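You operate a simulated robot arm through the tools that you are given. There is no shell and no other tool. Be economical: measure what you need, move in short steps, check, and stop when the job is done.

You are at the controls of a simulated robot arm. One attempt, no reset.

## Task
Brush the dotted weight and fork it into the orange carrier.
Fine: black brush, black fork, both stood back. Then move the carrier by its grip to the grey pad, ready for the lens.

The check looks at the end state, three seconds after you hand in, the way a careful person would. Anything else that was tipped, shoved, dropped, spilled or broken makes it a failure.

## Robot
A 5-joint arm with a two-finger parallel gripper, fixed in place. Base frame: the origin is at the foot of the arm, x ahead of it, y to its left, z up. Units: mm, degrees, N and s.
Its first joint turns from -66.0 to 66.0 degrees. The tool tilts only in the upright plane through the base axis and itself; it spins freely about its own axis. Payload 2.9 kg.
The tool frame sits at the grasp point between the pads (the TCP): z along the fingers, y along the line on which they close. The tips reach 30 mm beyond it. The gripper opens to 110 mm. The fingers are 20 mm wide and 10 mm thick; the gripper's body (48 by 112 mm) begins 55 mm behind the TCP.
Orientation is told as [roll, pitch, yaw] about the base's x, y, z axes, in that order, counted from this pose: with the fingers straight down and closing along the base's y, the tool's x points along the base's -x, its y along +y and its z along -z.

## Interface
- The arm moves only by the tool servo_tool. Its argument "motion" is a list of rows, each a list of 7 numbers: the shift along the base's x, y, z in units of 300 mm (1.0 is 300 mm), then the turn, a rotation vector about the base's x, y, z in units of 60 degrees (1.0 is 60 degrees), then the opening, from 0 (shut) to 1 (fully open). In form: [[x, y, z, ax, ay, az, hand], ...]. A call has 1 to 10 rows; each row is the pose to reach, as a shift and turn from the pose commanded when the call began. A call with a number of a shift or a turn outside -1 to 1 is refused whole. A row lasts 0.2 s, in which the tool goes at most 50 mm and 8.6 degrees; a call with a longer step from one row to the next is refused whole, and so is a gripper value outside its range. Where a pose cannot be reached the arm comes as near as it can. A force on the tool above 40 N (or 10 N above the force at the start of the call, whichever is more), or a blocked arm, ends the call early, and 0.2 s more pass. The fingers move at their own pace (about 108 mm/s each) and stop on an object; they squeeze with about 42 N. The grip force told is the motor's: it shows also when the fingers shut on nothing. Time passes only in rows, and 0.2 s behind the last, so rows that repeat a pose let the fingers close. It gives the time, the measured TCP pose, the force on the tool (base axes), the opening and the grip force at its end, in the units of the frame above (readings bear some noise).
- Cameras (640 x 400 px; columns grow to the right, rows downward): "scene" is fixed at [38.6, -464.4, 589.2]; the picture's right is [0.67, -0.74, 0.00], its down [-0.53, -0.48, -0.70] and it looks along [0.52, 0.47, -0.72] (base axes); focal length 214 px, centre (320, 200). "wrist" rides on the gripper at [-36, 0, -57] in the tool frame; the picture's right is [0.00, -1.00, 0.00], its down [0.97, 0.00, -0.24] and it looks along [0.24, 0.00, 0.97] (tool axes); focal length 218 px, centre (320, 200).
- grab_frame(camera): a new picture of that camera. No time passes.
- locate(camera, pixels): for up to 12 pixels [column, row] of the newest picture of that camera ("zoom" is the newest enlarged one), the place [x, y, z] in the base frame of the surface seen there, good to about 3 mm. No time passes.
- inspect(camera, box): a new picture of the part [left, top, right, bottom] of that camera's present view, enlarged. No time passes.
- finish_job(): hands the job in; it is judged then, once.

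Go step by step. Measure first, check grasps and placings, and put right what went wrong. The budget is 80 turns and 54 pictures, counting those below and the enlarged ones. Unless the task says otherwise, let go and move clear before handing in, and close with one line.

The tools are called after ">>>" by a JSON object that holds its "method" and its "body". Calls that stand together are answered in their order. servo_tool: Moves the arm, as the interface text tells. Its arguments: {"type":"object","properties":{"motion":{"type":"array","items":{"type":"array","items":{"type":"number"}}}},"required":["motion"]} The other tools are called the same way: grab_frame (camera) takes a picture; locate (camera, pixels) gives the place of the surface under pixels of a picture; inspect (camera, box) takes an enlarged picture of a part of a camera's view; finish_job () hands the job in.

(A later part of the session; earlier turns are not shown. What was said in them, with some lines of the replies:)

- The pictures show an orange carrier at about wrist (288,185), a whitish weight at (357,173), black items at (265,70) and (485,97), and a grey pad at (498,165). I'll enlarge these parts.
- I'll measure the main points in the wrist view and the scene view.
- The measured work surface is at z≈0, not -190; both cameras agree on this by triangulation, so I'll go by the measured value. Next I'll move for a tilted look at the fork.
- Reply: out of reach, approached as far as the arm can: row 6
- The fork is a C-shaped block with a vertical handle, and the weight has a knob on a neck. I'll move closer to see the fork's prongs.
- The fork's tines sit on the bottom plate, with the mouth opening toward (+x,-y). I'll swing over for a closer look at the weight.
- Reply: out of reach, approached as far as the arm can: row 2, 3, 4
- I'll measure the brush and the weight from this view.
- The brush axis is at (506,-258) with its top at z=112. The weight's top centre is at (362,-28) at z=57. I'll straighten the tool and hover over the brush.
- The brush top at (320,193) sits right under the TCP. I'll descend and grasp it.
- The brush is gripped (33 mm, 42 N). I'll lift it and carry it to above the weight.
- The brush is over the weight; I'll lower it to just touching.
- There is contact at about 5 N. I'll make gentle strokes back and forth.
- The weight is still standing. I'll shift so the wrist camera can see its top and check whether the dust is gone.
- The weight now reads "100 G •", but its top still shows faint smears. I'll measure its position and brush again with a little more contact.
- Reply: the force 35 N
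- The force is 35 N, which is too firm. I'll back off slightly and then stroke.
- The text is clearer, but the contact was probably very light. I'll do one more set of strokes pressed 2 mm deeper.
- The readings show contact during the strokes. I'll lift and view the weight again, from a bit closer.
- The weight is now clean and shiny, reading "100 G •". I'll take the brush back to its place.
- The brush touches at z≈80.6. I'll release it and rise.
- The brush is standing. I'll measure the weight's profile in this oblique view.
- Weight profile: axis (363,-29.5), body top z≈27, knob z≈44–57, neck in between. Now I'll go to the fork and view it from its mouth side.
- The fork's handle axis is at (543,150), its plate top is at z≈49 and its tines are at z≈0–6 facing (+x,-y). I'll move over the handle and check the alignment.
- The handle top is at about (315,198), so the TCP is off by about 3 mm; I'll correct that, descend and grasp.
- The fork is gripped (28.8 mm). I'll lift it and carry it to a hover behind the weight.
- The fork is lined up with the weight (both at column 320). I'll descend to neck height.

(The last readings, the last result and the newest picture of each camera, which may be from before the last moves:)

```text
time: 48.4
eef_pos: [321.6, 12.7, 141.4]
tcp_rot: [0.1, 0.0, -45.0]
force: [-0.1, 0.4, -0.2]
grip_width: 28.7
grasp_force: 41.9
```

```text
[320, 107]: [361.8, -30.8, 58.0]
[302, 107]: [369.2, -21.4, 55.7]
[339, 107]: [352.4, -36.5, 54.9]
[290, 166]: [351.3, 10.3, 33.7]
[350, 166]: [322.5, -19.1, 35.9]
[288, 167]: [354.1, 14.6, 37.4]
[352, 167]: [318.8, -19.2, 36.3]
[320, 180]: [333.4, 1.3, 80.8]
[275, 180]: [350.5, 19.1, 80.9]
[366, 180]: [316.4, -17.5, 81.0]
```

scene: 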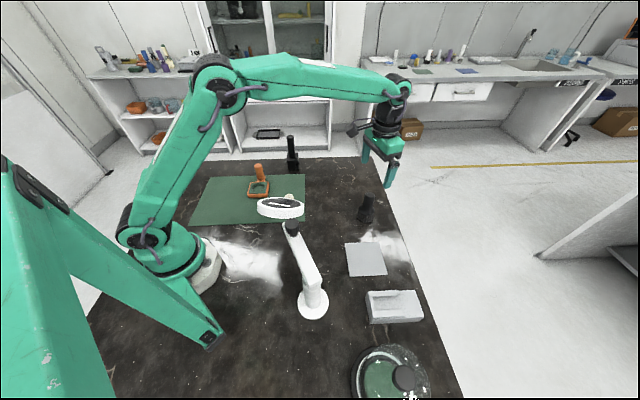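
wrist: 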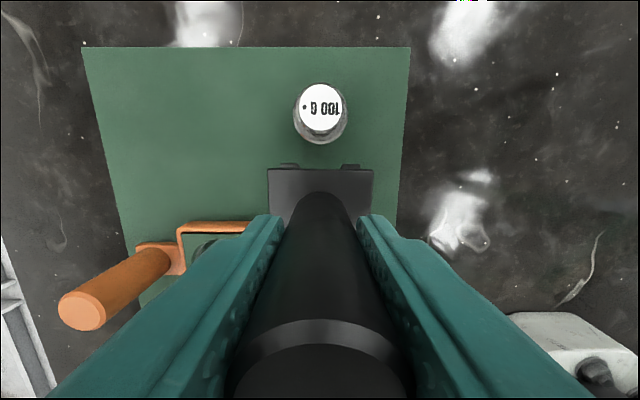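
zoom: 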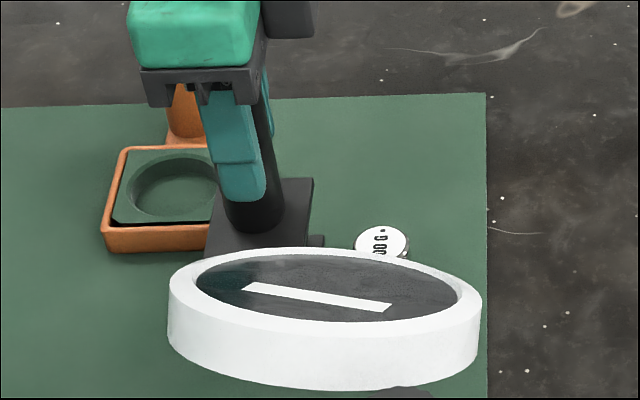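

The tines are at z≈31–37 and laterally centred on the neck (z 28–44). I'll advance along (+x,-y).

>>> {"method": "servo_tool", "body": {"motion": [[0.024, -0.024, 0, 0, 0, 0, 0.1], [0.048, -0.048, 0, 0, 0, 0, 0.1], [0.066, -0.066, 0, 0, 0, 0, 0.1], [0.084, -0.084, 0, 0, 0, 0, 0.1], [0.1, -0.1, 0, 0, 0, 0, 0.1], [0.113, -0.113, 0, 0, 0, 0, 0.1]]}}

>>> {"method": "grab_frame", "body": {"camera": "wrist"}}

```text
time: 49.8
eef_pos: [357.5, -20.8, 141.7]
tcp_rot: [0.1, -0.1, -45.1]
force: [-0.7, 0.0, -0.8]
grip_width: 28.4
grasp_force: 42.0
```

```text
16 pictures are left
```

wrist: 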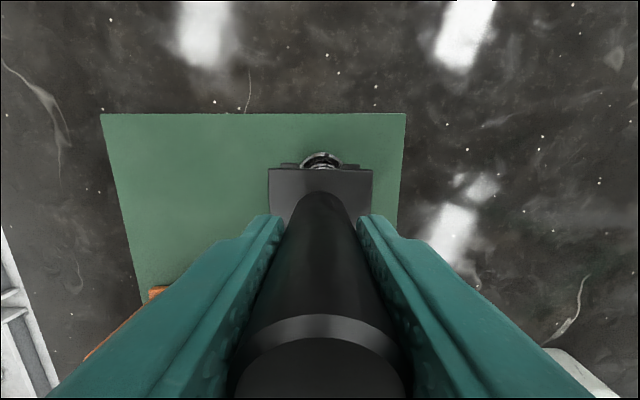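

The neck is entering the slot with no force. I'll advance the last ~8 mm gently.

>>> {"method": "servo_tool", "body": {"motion": [[0.008, -0.008, 0, 0, 0, 0, 0.1], [0.015, -0.015, 0, 0, 0, 0, 0.1], [0.02, -0.02, 0, 0, 0, 0, 0.1], [0.02, -0.02, 0, 0, 0, 0, 0.1]]}}

```text
time: 50.8
eef_pos: [363.2, -26.7, 141.8]
tcp_rot: [0.1, -0.1, -45.0]
force: [0.0, -0.2, -0.4]
grip_width: 28.9
grasp_force: 42.1
```

The slot is now aligned with the weight's axis. I'll lift slowly.

>>> {"method": "servo_tool", "body": {"motion": [[0.004, -0.004, 0, 0, 0, 0, 0.1], [0.004, -0.004, 0.02, 0, 0, 0, 0.1], [0.004, -0.004, 0.04, 0, 0, 0, 0.1], [0.004, -0.004, 0.06, 0, 0, 0, 0.1], [0.004, -0.004, 0.09, 0, 0, 0, 0.1], [0.004, -0.004, 0.12, 0, 0, 0, 0.1], [0.004, -0.004, 0.15, 0, 0, 0, 0.1], [0.004, -0.004, 0.15, 0, 0, 0, 0.1]]}}

>>> {"method": "inspect", "body": {"camera": "scene", "box": [230, 140, 320, 215]}}

>>> {"method": "grab_frame", "body": {"camera": "wrist"}}

```text
time: 52.6
eef_pos: [362.8, -28.6, 188.5]
tcp_rot: [0.0, 0.0, -45.0]
force: [-0.7, 0.9, -2.1]
grip_width: 28.5
grasp_force: 41.9
```

```text
5.33 times, centred on (275, 178) of scene
```

zoom: 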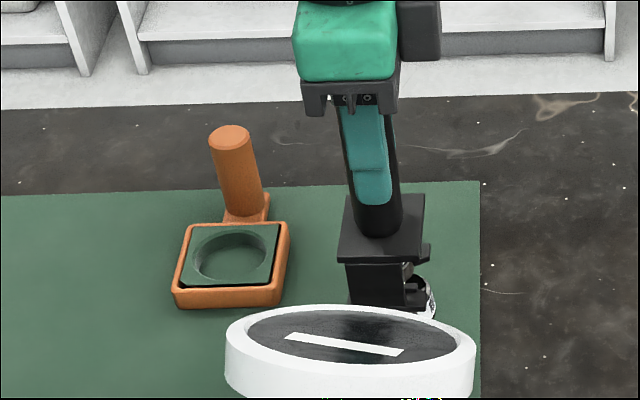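

```text
14 pictures are left
```

wrist: 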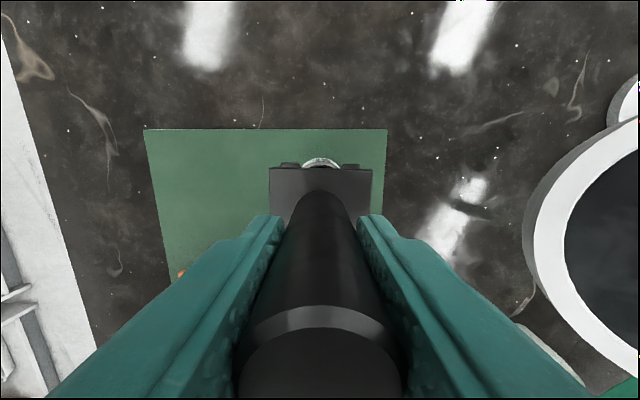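

The weight hangs in the fork. I'll measure where its body edge sits relative to the fork, and the hole centre in the carrier.

>>> {"method": "inspect", "body": {"camera": "wrist", "box": [260, 140, 380, 215]}}

>>> {"method": "locate", "body": {"camera": "wrist", "pixels": [[320, 160], [312, 161], [328, 161], [320, 164], [320, 158]]}}

>>> {"method": "grab_frame", "body": {"camera": "scene"}}

>>> {"method": "locate", "body": {"camera": "scene", "pixels": [[266, 188], [275, 188], [270, 182], [269, 193], [270, 188], [263, 189], [279, 190], [272, 180], [277, 183], [260, 197], [282, 183], [269, 167]]}}

```text
5.33 times, centred on (320, 178) of wrist
```

zoom: 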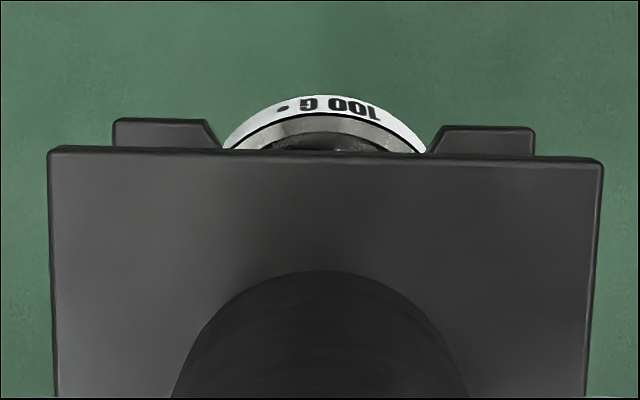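

```text
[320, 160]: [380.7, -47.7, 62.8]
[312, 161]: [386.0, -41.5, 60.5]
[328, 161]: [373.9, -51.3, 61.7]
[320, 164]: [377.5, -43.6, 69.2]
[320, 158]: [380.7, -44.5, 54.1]
```

```text
12 pictures are left
```

scene: 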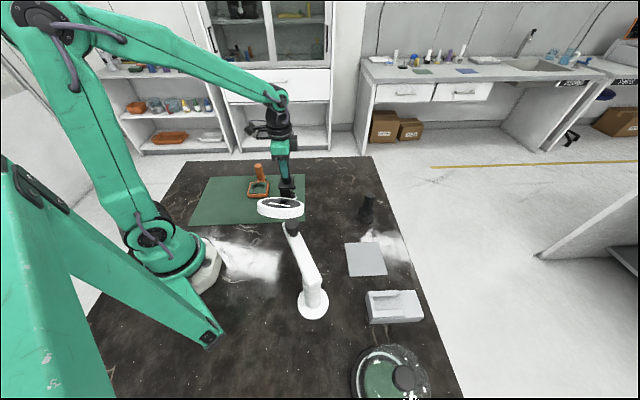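

```text
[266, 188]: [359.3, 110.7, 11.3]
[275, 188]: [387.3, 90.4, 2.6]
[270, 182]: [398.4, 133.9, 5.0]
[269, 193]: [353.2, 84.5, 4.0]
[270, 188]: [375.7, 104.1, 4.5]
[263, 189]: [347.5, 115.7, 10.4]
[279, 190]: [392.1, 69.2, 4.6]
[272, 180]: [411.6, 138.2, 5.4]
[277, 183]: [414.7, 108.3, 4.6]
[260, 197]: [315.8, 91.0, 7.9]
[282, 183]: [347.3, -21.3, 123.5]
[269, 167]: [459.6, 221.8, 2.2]
```

I'll enlarge the carrier in the scene view for precise hole measurements.

>>> {"method": "inspect", "body": {"camera": "scene", "box": [238, 160, 282, 204]}}

```text
9.09 times, centred on (260, 182) of scene
```

zoom: 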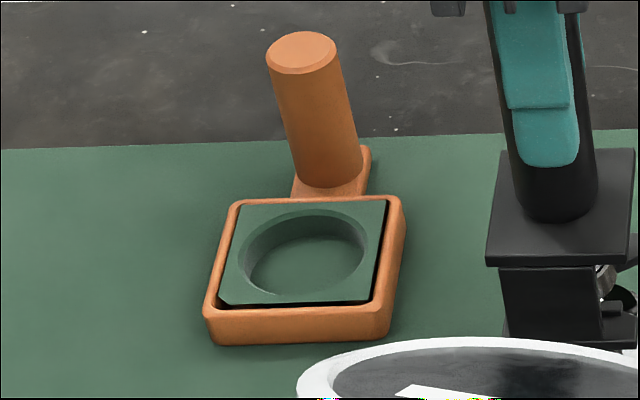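

>>> {"method": "locate", "body": {"camera": "zoom", "pixels": [[235, 262], [371, 240], [312, 207], [292, 298], [241, 206], [384, 204], [366, 300], [225, 297], [300, 268], [302, 52], [330, 130], [232, 202]]}}

```text
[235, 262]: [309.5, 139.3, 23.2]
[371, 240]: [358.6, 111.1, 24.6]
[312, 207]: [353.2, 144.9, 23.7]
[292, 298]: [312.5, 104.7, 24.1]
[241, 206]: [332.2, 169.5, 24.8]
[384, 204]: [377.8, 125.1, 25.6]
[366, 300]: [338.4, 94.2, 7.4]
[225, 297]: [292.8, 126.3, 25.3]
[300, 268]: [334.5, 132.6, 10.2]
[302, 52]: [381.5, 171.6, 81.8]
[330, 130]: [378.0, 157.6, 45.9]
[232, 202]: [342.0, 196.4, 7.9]
```

The hole centre is about (334,125), diameter ~54, floor z≈10, rim z≈24. The weight axis sits about 2 mm ahead of the TCP. I'll carry it gently over the hole.

>>> {"method": "servo_tool", "body": {"motion": [[0, 0, 0.04, 0, 0, 0, 0.1], [0, 0, 0.08, 0, 0, 0, 0.1], [-0.01, 0.05, 0.08, 0, 0, 0, 0.1], [-0.025, 0.13, 0.08, 0, 0, 0, 0.1], [-0.042, 0.22, 0.08, 0, 0, 0, 0.1], [-0.06, 0.31, 0.08, 0, 0, 0, 0.1], [-0.077, 0.4, 0.08, 0, 0, 0, 0.1], [-0.09, 0.47, 0.08, 0, 0, 0, 0.1], [-0.101, 0.517, 0.08, 0, 0, 0, 0.1], [-0.101, 0.517, 0.08, 0, 0, 0, 0.1]]}}

>>> {"method": "inspect", "body": {"camera": "scene", "box": [238, 155, 288, 205]}}

```text
time: 54.8
eef_pos: [332.6, 125.2, 212.1]
tcp_rot: [0.0, 0.1, -45.0]
force: [0.3, 0.1, -0.9]
grip_width: 28.7
grasp_force: 42.0
```

```text
8.00 times, centred on (263, 180) of scene
```

zoom: 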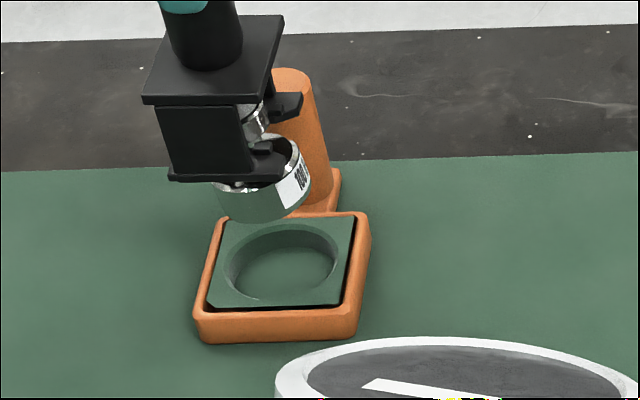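

>>> {"method": "locate", "body": {"camera": "zoom", "pixels": [[262, 212], [240, 208], [290, 204], [305, 190], [222, 198], [310, 178]]}}

```text
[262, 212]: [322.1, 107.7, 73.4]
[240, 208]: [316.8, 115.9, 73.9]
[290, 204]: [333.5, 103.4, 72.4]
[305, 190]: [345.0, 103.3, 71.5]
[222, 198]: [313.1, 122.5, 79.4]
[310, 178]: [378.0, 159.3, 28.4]
```

The weight's axis is about (335.5,125), within 2 mm of the hole centre. I'll lower it slowly.

>>> {"method": "servo_tool", "body": {"motion": [[-0.004, 0, -0.04, 0, 0, 0, 0.1], [-0.004, 0, -0.08, 0, 0, 0, 0.1], [-0.004, 0, -0.11, 0, 0, 0, 0.1], [-0.004, 0, -0.14, 0, 0, 0, 0.1], [-0.004, 0, -0.155, 0, 0, 0, 0.1], [-0.004, 0, -0.165, 0, 0, 0, 0.1], [-0.004, 0, -0.175, 0, 0, 0, 0.1], [-0.004, 0, -0.185, 0, 0, 0, 0.1], [-0.004, 0, -0.193, 0, 0, 0, 0.1], [-0.004, 0, -0.193, 0, 0, 0, 0.1]]}}

>>> {"method": "inspect", "body": {"camera": "scene", "box": [238, 155, 288, 205]}}

```text
time: 57.0
eef_pos: [331.0, 126.2, 153.4]
tcp_rot: [0.0, 0.0, -44.9]
force: [0.1, -0.3, -0.9]
grip_width: 29.0
grasp_force: 41.5
```

```text
8.00 times, centred on (263, 180) of scene
```

zoom: 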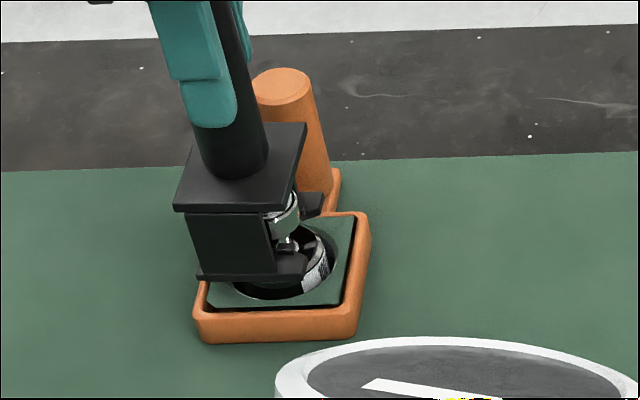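

>>> {"method": "locate", "body": {"camera": "zoom", "pixels": [[285, 222], [288, 210], [290, 245], [318, 275], [310, 245], [290, 268], [250, 290], [320, 245]]}}

```text
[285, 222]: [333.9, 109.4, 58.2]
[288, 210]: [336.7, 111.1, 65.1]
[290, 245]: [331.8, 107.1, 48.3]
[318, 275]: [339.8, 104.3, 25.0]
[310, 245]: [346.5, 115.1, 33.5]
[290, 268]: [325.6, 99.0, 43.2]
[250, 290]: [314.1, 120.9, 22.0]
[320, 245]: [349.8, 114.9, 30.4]
```

The weight is seated (knob top about z 66) and the tines are free at mid-neck. I'll withdraw the fork backward, gently.

>>> {"method": "servo_tool", "body": {"motion": [[-0.01, 0.01, 0, 0, 0, 0, 0.1], [-0.025, 0.025, 0, 0, 0, 0, 0.1], [-0.045, 0.045, 0, 0, 0, 0, 0.1], [-0.07, 0.07, 0, 0, 0, 0, 0.1], [-0.1, 0.1, 0, 0, 0, 0, 0.1], [-0.13, 0.13, 0, 0, 0, 0, 0.1], [-0.16, 0.16, 0, 0, 0, 0, 0.1]]}}

>>> {"method": "inspect", "body": {"camera": "scene", "box": [228, 150, 288, 210]}}

```text
time: 58.6
eef_pos: [284.4, 175.2, 153.6]
tcp_rot: [0.1, 0.1, -44.9]
force: [0.4, 0.6, -0.9]
grip_width: 28.8
grasp_force: 42.2
```

```text
6.67 times, centred on (258, 180) of scene
```

zoom: 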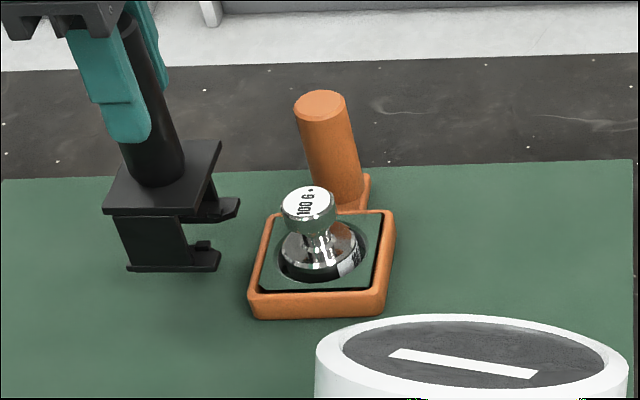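

The weight stands in the carrier and the fork is free. I'll return the fork to its place.

>>> {"method": "servo_tool", "body": {"motion": [[0, 0, 0.12, 0, 0, 0, 0.1], [0, 0, 0.25, 0, 0, 0, 0.1], [0, 0, 0.34, 0, 0, 0, 0.1], [0.13, -0.013, 0.34, 0, 0, 0, 0.1], [0.27, -0.027, 0.34, 0, 0, 0, 0.1], [0.41, -0.041, 0.34, 0, 0, 0, 0.1], [0.55, -0.055, 0.34, 0, 0, 0, 0.1], [0.69, -0.069, 0.34, 0, 0, 0, 0.1], [0.8, -0.08, 0.34, 0, 0, 0, 0.1], [0.867, -0.086, 0.34, 0, 0, 0, 0.1]]}}

>>> {"method": "servo_tool", "body": {"motion": [[0, 0, -0.12, 0, 0, 0, 0.1], [0, 0, -0.25, 0, 0, 0, 0.1], [0, 0, -0.38, 0, 0, 0, 0.1], [0, 0, -0.45, 0, 0, 0, 0.1], [0, 0, -0.465, 0, 0, 0, 0.1], [0, 0, -0.465, 0, 0, 0, 0.1]]}}

```text
time: 60.8
eef_pos: [542.7, 147.4, 254.3]
tcp_rot: [0.0, 0.0, -45.1]
force: [0.9, 0.1, -0.6]
grip_width: 28.8
grasp_force: 41.8
```

```text
time: 62.2
eef_pos: [545.7, 149.3, 118.1]
tcp_rot: [0.2, 0.0, -45.2]
force: [-11.3, -6.8, 36.3]
grip_width: 28.8
grasp_force: 41.6
```

There is unexpected contact 10 mm early (36 N). I'll raise slightly and look.

>>> {"method": "servo_tool", "body": {"motion": [[0, 0, 0.02, 0, 0, 0, 0.1], [0, 0, 0.02, 0, 0, 0, 0.1]]}}

>>> {"method": "inspect", "body": {"camera": "scene", "box": [260, 125, 325, 180]}}

```text
time: 62.8
eef_pos: [545.2, 148.1, 118.1]
tcp_rot: [-0.1, 0.0, -45.0]
force: [0.9, -0.2, -0.3]
grip_width: 28.9
grasp_force: 42.7
```

```text
7.27 times, centred on (292, 152) of scene
```

zoom: 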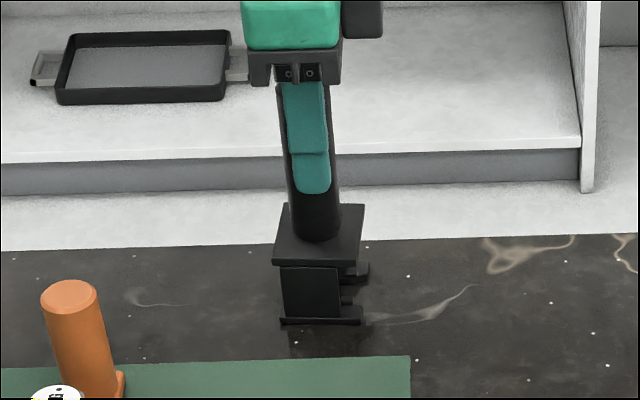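

>>> {"method": "locate", "body": {"camera": "zoom", "pixels": [[285, 322], [310, 322], [355, 320], [355, 310], [320, 255], [320, 340], [365, 275], [280, 250]]}}

```text
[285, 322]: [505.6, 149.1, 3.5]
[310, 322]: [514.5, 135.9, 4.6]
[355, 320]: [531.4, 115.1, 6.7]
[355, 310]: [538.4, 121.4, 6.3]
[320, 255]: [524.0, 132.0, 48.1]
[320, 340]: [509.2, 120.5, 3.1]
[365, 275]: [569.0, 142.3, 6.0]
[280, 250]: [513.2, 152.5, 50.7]
```

The fork's plate reads z≈48–50 and its tines z≈6, the same as when it stood originally, so it is at or near the table. I'll lower slightly to confirm contact.

>>> {"method": "servo_tool", "body": {"motion": [[0, 0, -0.006, 0, 0, 0, 0.1], [0, 0, -0.006, 0, 0, 0, 0.1]]}}

```text
time: 63.4
eef_pos: [545.4, 148.6, 118.8]
tcp_rot: [0.1, 0.1, -45.0]
force: [0.5, -0.4, -0.3]
grip_width: 28.8
grasp_force: 42.1
```

>>> {"method": "servo_tool", "body": {"motion": [[0, 0, -0.006, 0, 0, 0, 0.1], [0, 0, -0.012, 0, 0, 0, 0.1], [0, 0, -0.012, 0, 0, 0, 0.1]]}}

```text
time: 64.2
eef_pos: [545.2, 147.7, 118.7]
tcp_rot: [0.3, -0.1, -44.9]
force: [-7.6, -2.5, 28.1]
grip_width: 28.6
grasp_force: 41.3
```

Firm table contact at TCP z≈118, so the fork had slid about 10 mm down in the grip. I'll ease the load and release.

>>> {"method": "servo_tool", "body": {"motion": [[0, 0, 0.009, 0, 0, 0, 0.1], [0, 0, 0.009, 0, 0, 0, 0.1]]}}

>>> {"method": "servo_tool", "body": {"motion": [[0, 0, 0, 0, 0, 0, 0.3], [0, 0, 0, 0, 0, 0, 0.7], [0, 0, 0, 0, 0, 0, 1], [0, 0, 0, 0, 0, 0, 1], [0, 0, 0.1, 0, 0, 0, 1], [0, 0, 0.25, 0, 0, 0, 1], [0, 0, 0.4, 0, 0, 0, 1]]}}

>>> {"method": "grab_frame", "body": {"camera": "wrist"}}

```text
time: 64.8
eef_pos: [544.2, 148.2, 118.3]
tcp_rot: [0.1, 0.0, -45.0]
force: [1.1, -1.7, 10.4]
grip_width: 28.3
grasp_force: 41.8
```

```text
time: 66.4
eef_pos: [545.0, 149.3, 239.3]
tcp_rot: [0.0, -0.1, -45.0]
force: [0.1, -0.8, 0.1]
grip_width: 110.1
grasp_force: 0.0
```

```text
6 pictures are left
```

wrist: 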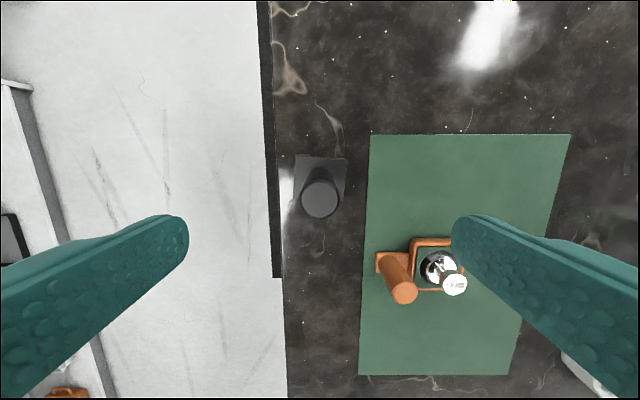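

The fork is standing. Now the carrier's grip: I'll measure its post in this view.

>>> {"method": "inspect", "body": {"camera": "wrist", "box": [365, 225, 475, 310]}}

```text
4.71 times, centred on (420, 268) of wrist
```

zoom: 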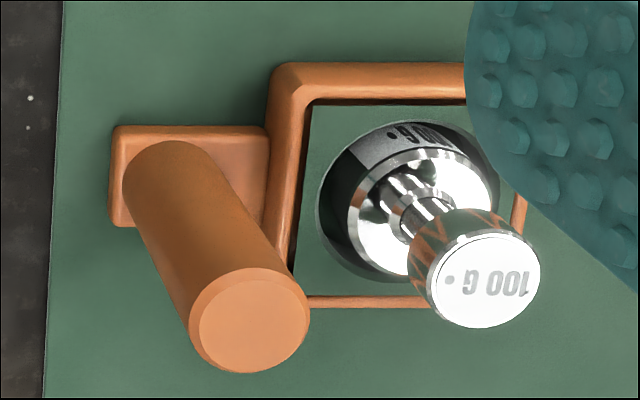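

>>> {"method": "locate", "body": {"camera": "zoom", "pixels": [[253, 325], [205, 325], [302, 325], [253, 285], [253, 368], [487, 280], [115, 180], [160, 145], [200, 150], [300, 70], [240, 140]]}}

>>> {"method": "locate", "body": {"camera": "wrist", "pixels": [[320, 200]]}}

```text
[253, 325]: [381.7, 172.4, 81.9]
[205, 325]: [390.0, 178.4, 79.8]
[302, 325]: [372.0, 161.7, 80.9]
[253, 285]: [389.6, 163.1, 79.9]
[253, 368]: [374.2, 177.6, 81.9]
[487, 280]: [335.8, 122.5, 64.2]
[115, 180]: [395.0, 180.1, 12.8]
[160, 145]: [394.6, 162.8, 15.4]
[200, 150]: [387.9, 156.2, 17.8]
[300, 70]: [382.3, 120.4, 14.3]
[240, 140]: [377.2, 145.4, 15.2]
```

```text
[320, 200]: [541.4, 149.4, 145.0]
```

The post axis is at (381.5,170.5) with its top at z=81, and the tab top is at z≈16. I'll hover over it with a narrowed opening.

>>> {"method": "servo_tool", "body": {"motion": [[-0.11, 0.014, 0, 0, 0, 0, 0.8], [-0.22, 0.028, -0.04, 0, 0, 0, 0.6], [-0.33, 0.042, -0.08, 0, 0, 0, 0.43], [-0.44, 0.056, -0.14, 0, 0, 0, 0.43], [-0.545, 0.071, -0.2, 0, 0, 0, 0.43], [-0.545, 0.071, -0.2, 0, 0, 0, 0.43]]}}

>>> {"method": "inspect", "body": {"camera": "wrist", "box": [220, 120, 460, 270]}}

```text
time: 67.8
eef_pos: [382.5, 169.8, 180.1]
tcp_rot: [0.1, -0.1, -45.0]
force: [-0.1, -0.1, 0.0]
grip_width: 47.3
grasp_force: 0.0
```

```text
2.67 times, centred on (340, 195) of wrist
```

zoom: 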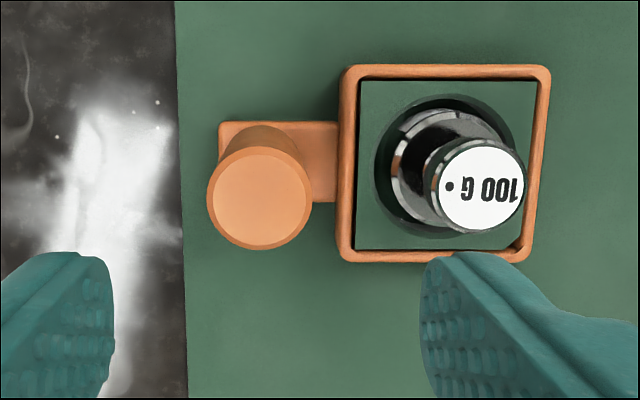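

The post at wrist (318,194) is aligned. I'll descend and grip it.

>>> {"method": "servo_tool", "body": {"motion": [[0, 0.002, -0.12, 0, 0, 0, 0.43], [0, 0.002, -0.24, 0, 0, 0, 0.43], [0, 0.002, -0.34, 0, 0, 0, 0.43], [0, 0.002, -0.393, 0, 0, 0, 0.43], [0, 0.002, -0.393, 0, 0, 0, 0.3], [0, 0.002, -0.393, 0, 0, 0, 0.1], [0, 0.002, -0.393, 0, 0, 0, 0.1]]}}

```text
time: 69.4
eef_pos: [378.9, 170.5, 60.7]
tcp_rot: [0.0, 0.0, -45.0]
force: [-0.7, 0.1, -1.1]
grip_width: 28.7
grasp_force: 42.6
```

The post is gripped (28.7 mm). I'll lift slowly.

>>> {"method": "servo_tool", "body": {"motion": [[0, 0, 0.015, 0, 0, 0, 0.05], [0, 0, 0.04, 0, 0, 0, 0.05], [0, 0, 0.07, 0, 0, 0, 0.05], [0, 0, 0.11, 0, 0, 0, 0.05], [0, 0, 0.15, 0, 0, 0, 0.05], [0, 0, 0.18, 0, 0, 0, 0.05], [0, 0, 0.2, 0, 0, 0, 0.05], [0, 0, 0.2, 0, 0, 0, 0.05]]}}

>>> {"method": "inspect", "body": {"camera": "scene", "box": [220, 120, 300, 200]}}

```text
time: 71.2
eef_pos: [380.8, 171.0, 120.6]
tcp_rot: [0.0, 0.0, -45.0]
force: [-0.2, 0.4, -1.9]
grip_width: 29.1
grasp_force: 42.4
```

```text
5.00 times, centred on (260, 160) of scene
```

zoom: 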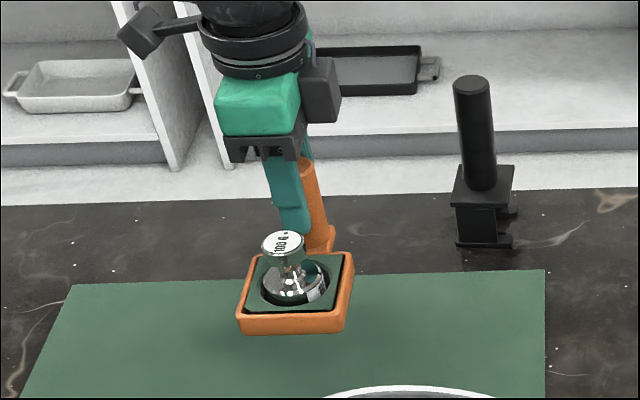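

The carrier hangs level. I'll locate the pad's corners and the box in the scene view.

>>> {"method": "locate", "body": {"camera": "scene", "pixels": [[347, 244], [377, 243], [385, 273], [350, 275], [366, 259], [366, 293], [415, 291], [380, 320], [345, 243], [387, 275], [281, 200], [300, 208]]}}

```text
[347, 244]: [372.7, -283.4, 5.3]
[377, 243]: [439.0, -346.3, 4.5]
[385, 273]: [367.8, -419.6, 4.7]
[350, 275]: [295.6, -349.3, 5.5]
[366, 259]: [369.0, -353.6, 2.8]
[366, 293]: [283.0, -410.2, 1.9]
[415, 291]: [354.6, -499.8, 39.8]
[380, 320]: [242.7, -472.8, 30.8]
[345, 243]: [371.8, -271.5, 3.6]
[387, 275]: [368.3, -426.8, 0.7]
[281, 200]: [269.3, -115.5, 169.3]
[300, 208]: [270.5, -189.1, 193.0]
```

The pad centre is about (368.5,-350.5), its top at z≈4.5, side ~100. The carrier needs a shift of (+34,-475.5), passing outside the lens.

>>> {"method": "servo_tool", "body": {"motion": [[0.01, -0.03, 0, 0, 0, 0, 0.05], [0.03, -0.1, 0, 0, 0, 0, 0.05], [0.055, -0.19, 0, 0, 0, 0, 0.05], [0.08, -0.29, 0, 0, 0, 0, 0.05], [0.105, -0.39, 0, 0, 0, 0, 0.05], [0.13, -0.49, 0, 0, 0, 0, 0.05], [0.155, -0.59, 0, 0, 0, 0, 0.05], [0.18, -0.69, 0, 0, 0, 0, 0.05], [0.195, -0.77, 0, 0, 0, 0, 0.05], [0.2, -0.8, 0, 0, 0, 0, 0.05]]}}

>>> {"method": "servo_tool", "body": {"motion": [[-0.005, -0.04, 0, 0, 0, 0, 0.05], [-0.012, -0.12, 0, 0, 0, 0, 0.05], [-0.025, -0.22, 0, 0, 0, 0, 0.05], [-0.038, -0.33, 0, 0, 0, 0, 0.05], [-0.052, -0.44, 0, 0, 0, 0, 0.05], [-0.065, -0.55, 0, 0, 0, 0, 0.05], [-0.077, -0.65, 0, 0, 0, 0, 0.05], [-0.084, -0.73, 0, 0, 0, 0, 0.05], [-0.087, -0.785, 0, 0, 0, 0, 0.05], [-0.087, -0.785, 0, 0, 0, 0, 0.05]]}}

>>> {"method": "inspect", "body": {"camera": "scene", "box": [315, 190, 435, 290]}}

```text
time: 73.4
eef_pos: [440.2, -71.0, 120.9]
tcp_rot: [0.0, 0.0, -45.0]
force: [0.8, 0.2, -1.4]
grip_width: 28.7
grasp_force: 42.2
```

```text
time: 75.6
eef_pos: [414.5, -306.0, 120.0]
tcp_rot: [-0.1, 0.0, -45.1]
force: [0.5, -0.6, -1.2]
grip_width: 28.9
grasp_force: 42.1
```

```text
4.00 times, centred on (375, 240) of scene
```

zoom: 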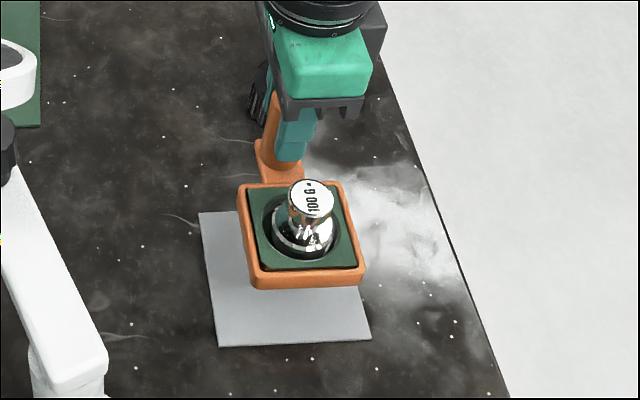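

>>> {"method": "locate", "body": {"camera": "zoom", "pixels": [[241, 190], [341, 186], [361, 268], [257, 275], [203, 214], [219, 344], [368, 336], [310, 198], [270, 282], [345, 282], [275, 170]]}}

```text
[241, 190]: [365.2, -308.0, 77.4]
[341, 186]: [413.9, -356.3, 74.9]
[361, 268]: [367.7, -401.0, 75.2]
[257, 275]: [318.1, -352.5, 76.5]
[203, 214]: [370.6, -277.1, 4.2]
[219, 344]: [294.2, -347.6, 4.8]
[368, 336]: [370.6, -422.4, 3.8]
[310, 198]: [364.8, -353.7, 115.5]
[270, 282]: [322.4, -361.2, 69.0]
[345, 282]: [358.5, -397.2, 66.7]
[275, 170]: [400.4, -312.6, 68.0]
```

The pan is level, about 4 mm off-centre, with its rim at z≈76, so its bottom is at about 51 and contact is expected near TCP z≈73. I'll correct and lower to about 4 mm above.

>>> {"method": "servo_tool", "body": {"motion": [[0.006, 0.007, -0.02, 0, 0, 0, 0.05], [0.012, 0.013, -0.05, 0, 0, 0, 0.05], [0.012, 0.013, -0.08, 0, 0, 0, 0.05], [0.012, 0.013, -0.11, 0, 0, 0, 0.05], [0.012, 0.013, -0.13, 0, 0, 0, 0.05], [0.012, 0.013, -0.14, 0, 0, 0, 0.05], [0.012, 0.013, -0.14, 0, 0, 0, 0.05]]}}

>>> {"method": "servo_tool", "body": {"motion": [[0, 0, -0.004, 0, 0, 0, 0.05], [0, 0, -0.008, 0, 0, 0, 0.05], [0, 0, -0.008, 0, 0, 0, 0.05]]}}

```text
time: 77.2
eef_pos: [418.0, -300.7, 77.6]
tcp_rot: [0.0, -0.1, -45.0]
force: [0.1, -0.6, -1.5]
grip_width: 28.9
grasp_force: 42.2
```

```text
time: 78.0
eef_pos: [419.2, -300.7, 76.1]
tcp_rot: [0.0, 0.0, -44.9]
force: [0.0, 0.0, -1.8]
grip_width: 28.8
grasp_force: 42.0
```

>>> {"method": "servo_tool", "body": {"motion": [[0, 0, -0.004, 0, 0, 0, 0.05], [0, 0, -0.008, 0, 0, 0, 0.05], [0, 0, -0.008, 0, 0, 0, 0.05]]}}

```text
time: 78.8
eef_pos: [419.2, -301.6, 73.5]
tcp_rot: [0.0, 0.0, -45.0]
force: [-0.8, 0.8, -1.4]
grip_width: 28.5
grasp_force: 41.5
```

>>> {"method": "servo_tool", "body": {"motion": [[0, 0, -0.004, 0, 0, 0, 0.05], [0, 0, -0.008, 0, 0, 0, 0.05], [0, 0, -0.008, 0, 0, 0, 0.05]]}}

```text
time: 79.6
eef_pos: [417.5, -300.9, 71.1]
tcp_rot: [-0.1, 0.0, -45.0]
force: [-1.3, 0.5, -1.2]
grip_width: 28.7
grasp_force: 42.4
```

>>> {"method": "servo_tool", "body": {"motion": [[0, 0, -0.004, 0, 0, 0, 0.05], [0, 0, -0.008, 0, 0, 0, 0.05], [0, 0, -0.008, 0, 0, 0, 0.05]]}}

```text
time: 80.4
eef_pos: [418.5, -300.2, 70.2]
tcp_rot: [0.0, -0.1, -45.0]
force: [-5.8, 6.5, 22.8]
grip_width: 29.1
grasp_force: 42.7
```

The carrier has landed on the pad (22.8 N). I'll ease up about 1.5 mm, release with a narrow opening and rise.

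>>> {"method": "servo_tool", "body": {"motion": [[0, 0, 0.004, 0, 0, 0, 0.05], [0, 0, 0.004, 0, 0, 0, 0.05]]}}

>>> {"method": "servo_tool", "body": {"motion": [[0, 0, 0, 0, 0, 0, 0.3], [0, 0, 0, 0, 0, 0, 0.43], [0, 0, 0, 0, 0, 0, 0.43], [0, 0, 0.05, 0, 0, 0, 0.43], [0, 0, 0.15, 0, 0, 0, 0.43], [0, 0, 0.3, 0, 0, 0, 0.43], [0, 0, 0.45, 0, 0, 0, 0.43], [0, 0, 0.6, 0, 0, 0, 0.43], [0.05, 0.1, 0.7, 0, 0, 0, 0.43], [0.1, 0.25, 0.7, 0, 0, 0, 0.43]]}}

>>> {"method": "grab_frame", "body": {"camera": "scene"}}

```text
time: 81.0
eef_pos: [418.7, -300.5, 70.3]
tcp_rot: [0.1, -0.2, -45.0]
force: [0.9, 2.4, 13.0]
grip_width: 29.0
grasp_force: 42.6
```

```text
time: 83.2
eef_pos: [446.2, -226.1, 281.5]
tcp_rot: [0.0, 0.0, -45.1]
force: [0.2, 0.6, -1.1]
grip_width: 47.3
grasp_force: 0.1
```

```text
1 pictures are left
```

scene: 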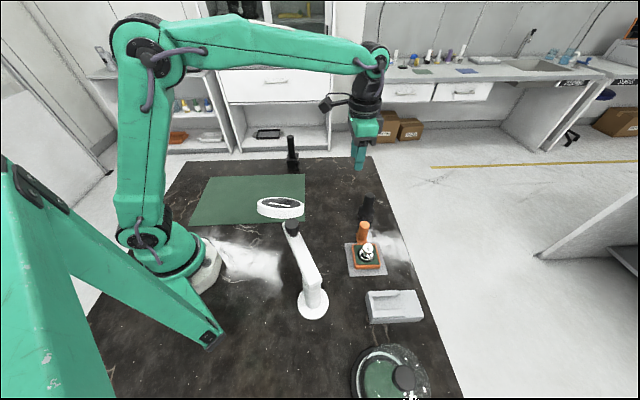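

The carrier sits on the pad at (366,258). I'll use the last picture to confirm this and the brush.

>>> {"method": "inspect", "body": {"camera": "scene", "box": [325, 185, 415, 285]}}

```text
4.00 times, centred on (370, 235) of scene
```

zoom: 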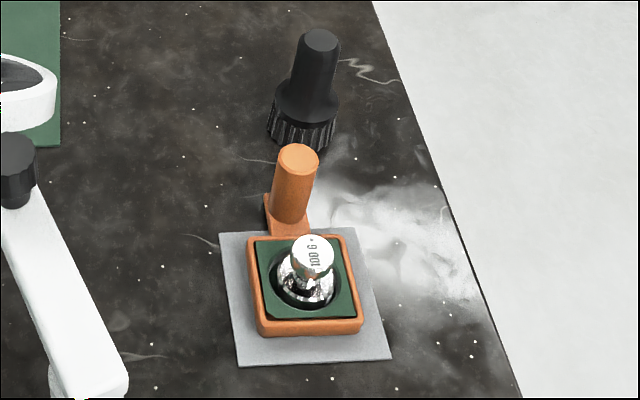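

The clean "100 G •" weight is seated in the carrier, which sits centred and level on the pad. The brush and fork both stand in their places, so I'm handing in.

>>> {"method": "finish_job", "body": {}}

```text
The job is handed in.
```

The job is handed in: the dotted 100 G weight is brushed clean and seated in the orange carrier, the carrier sits centred on the grey pad, and the black brush and black fork are both stood back in their places.
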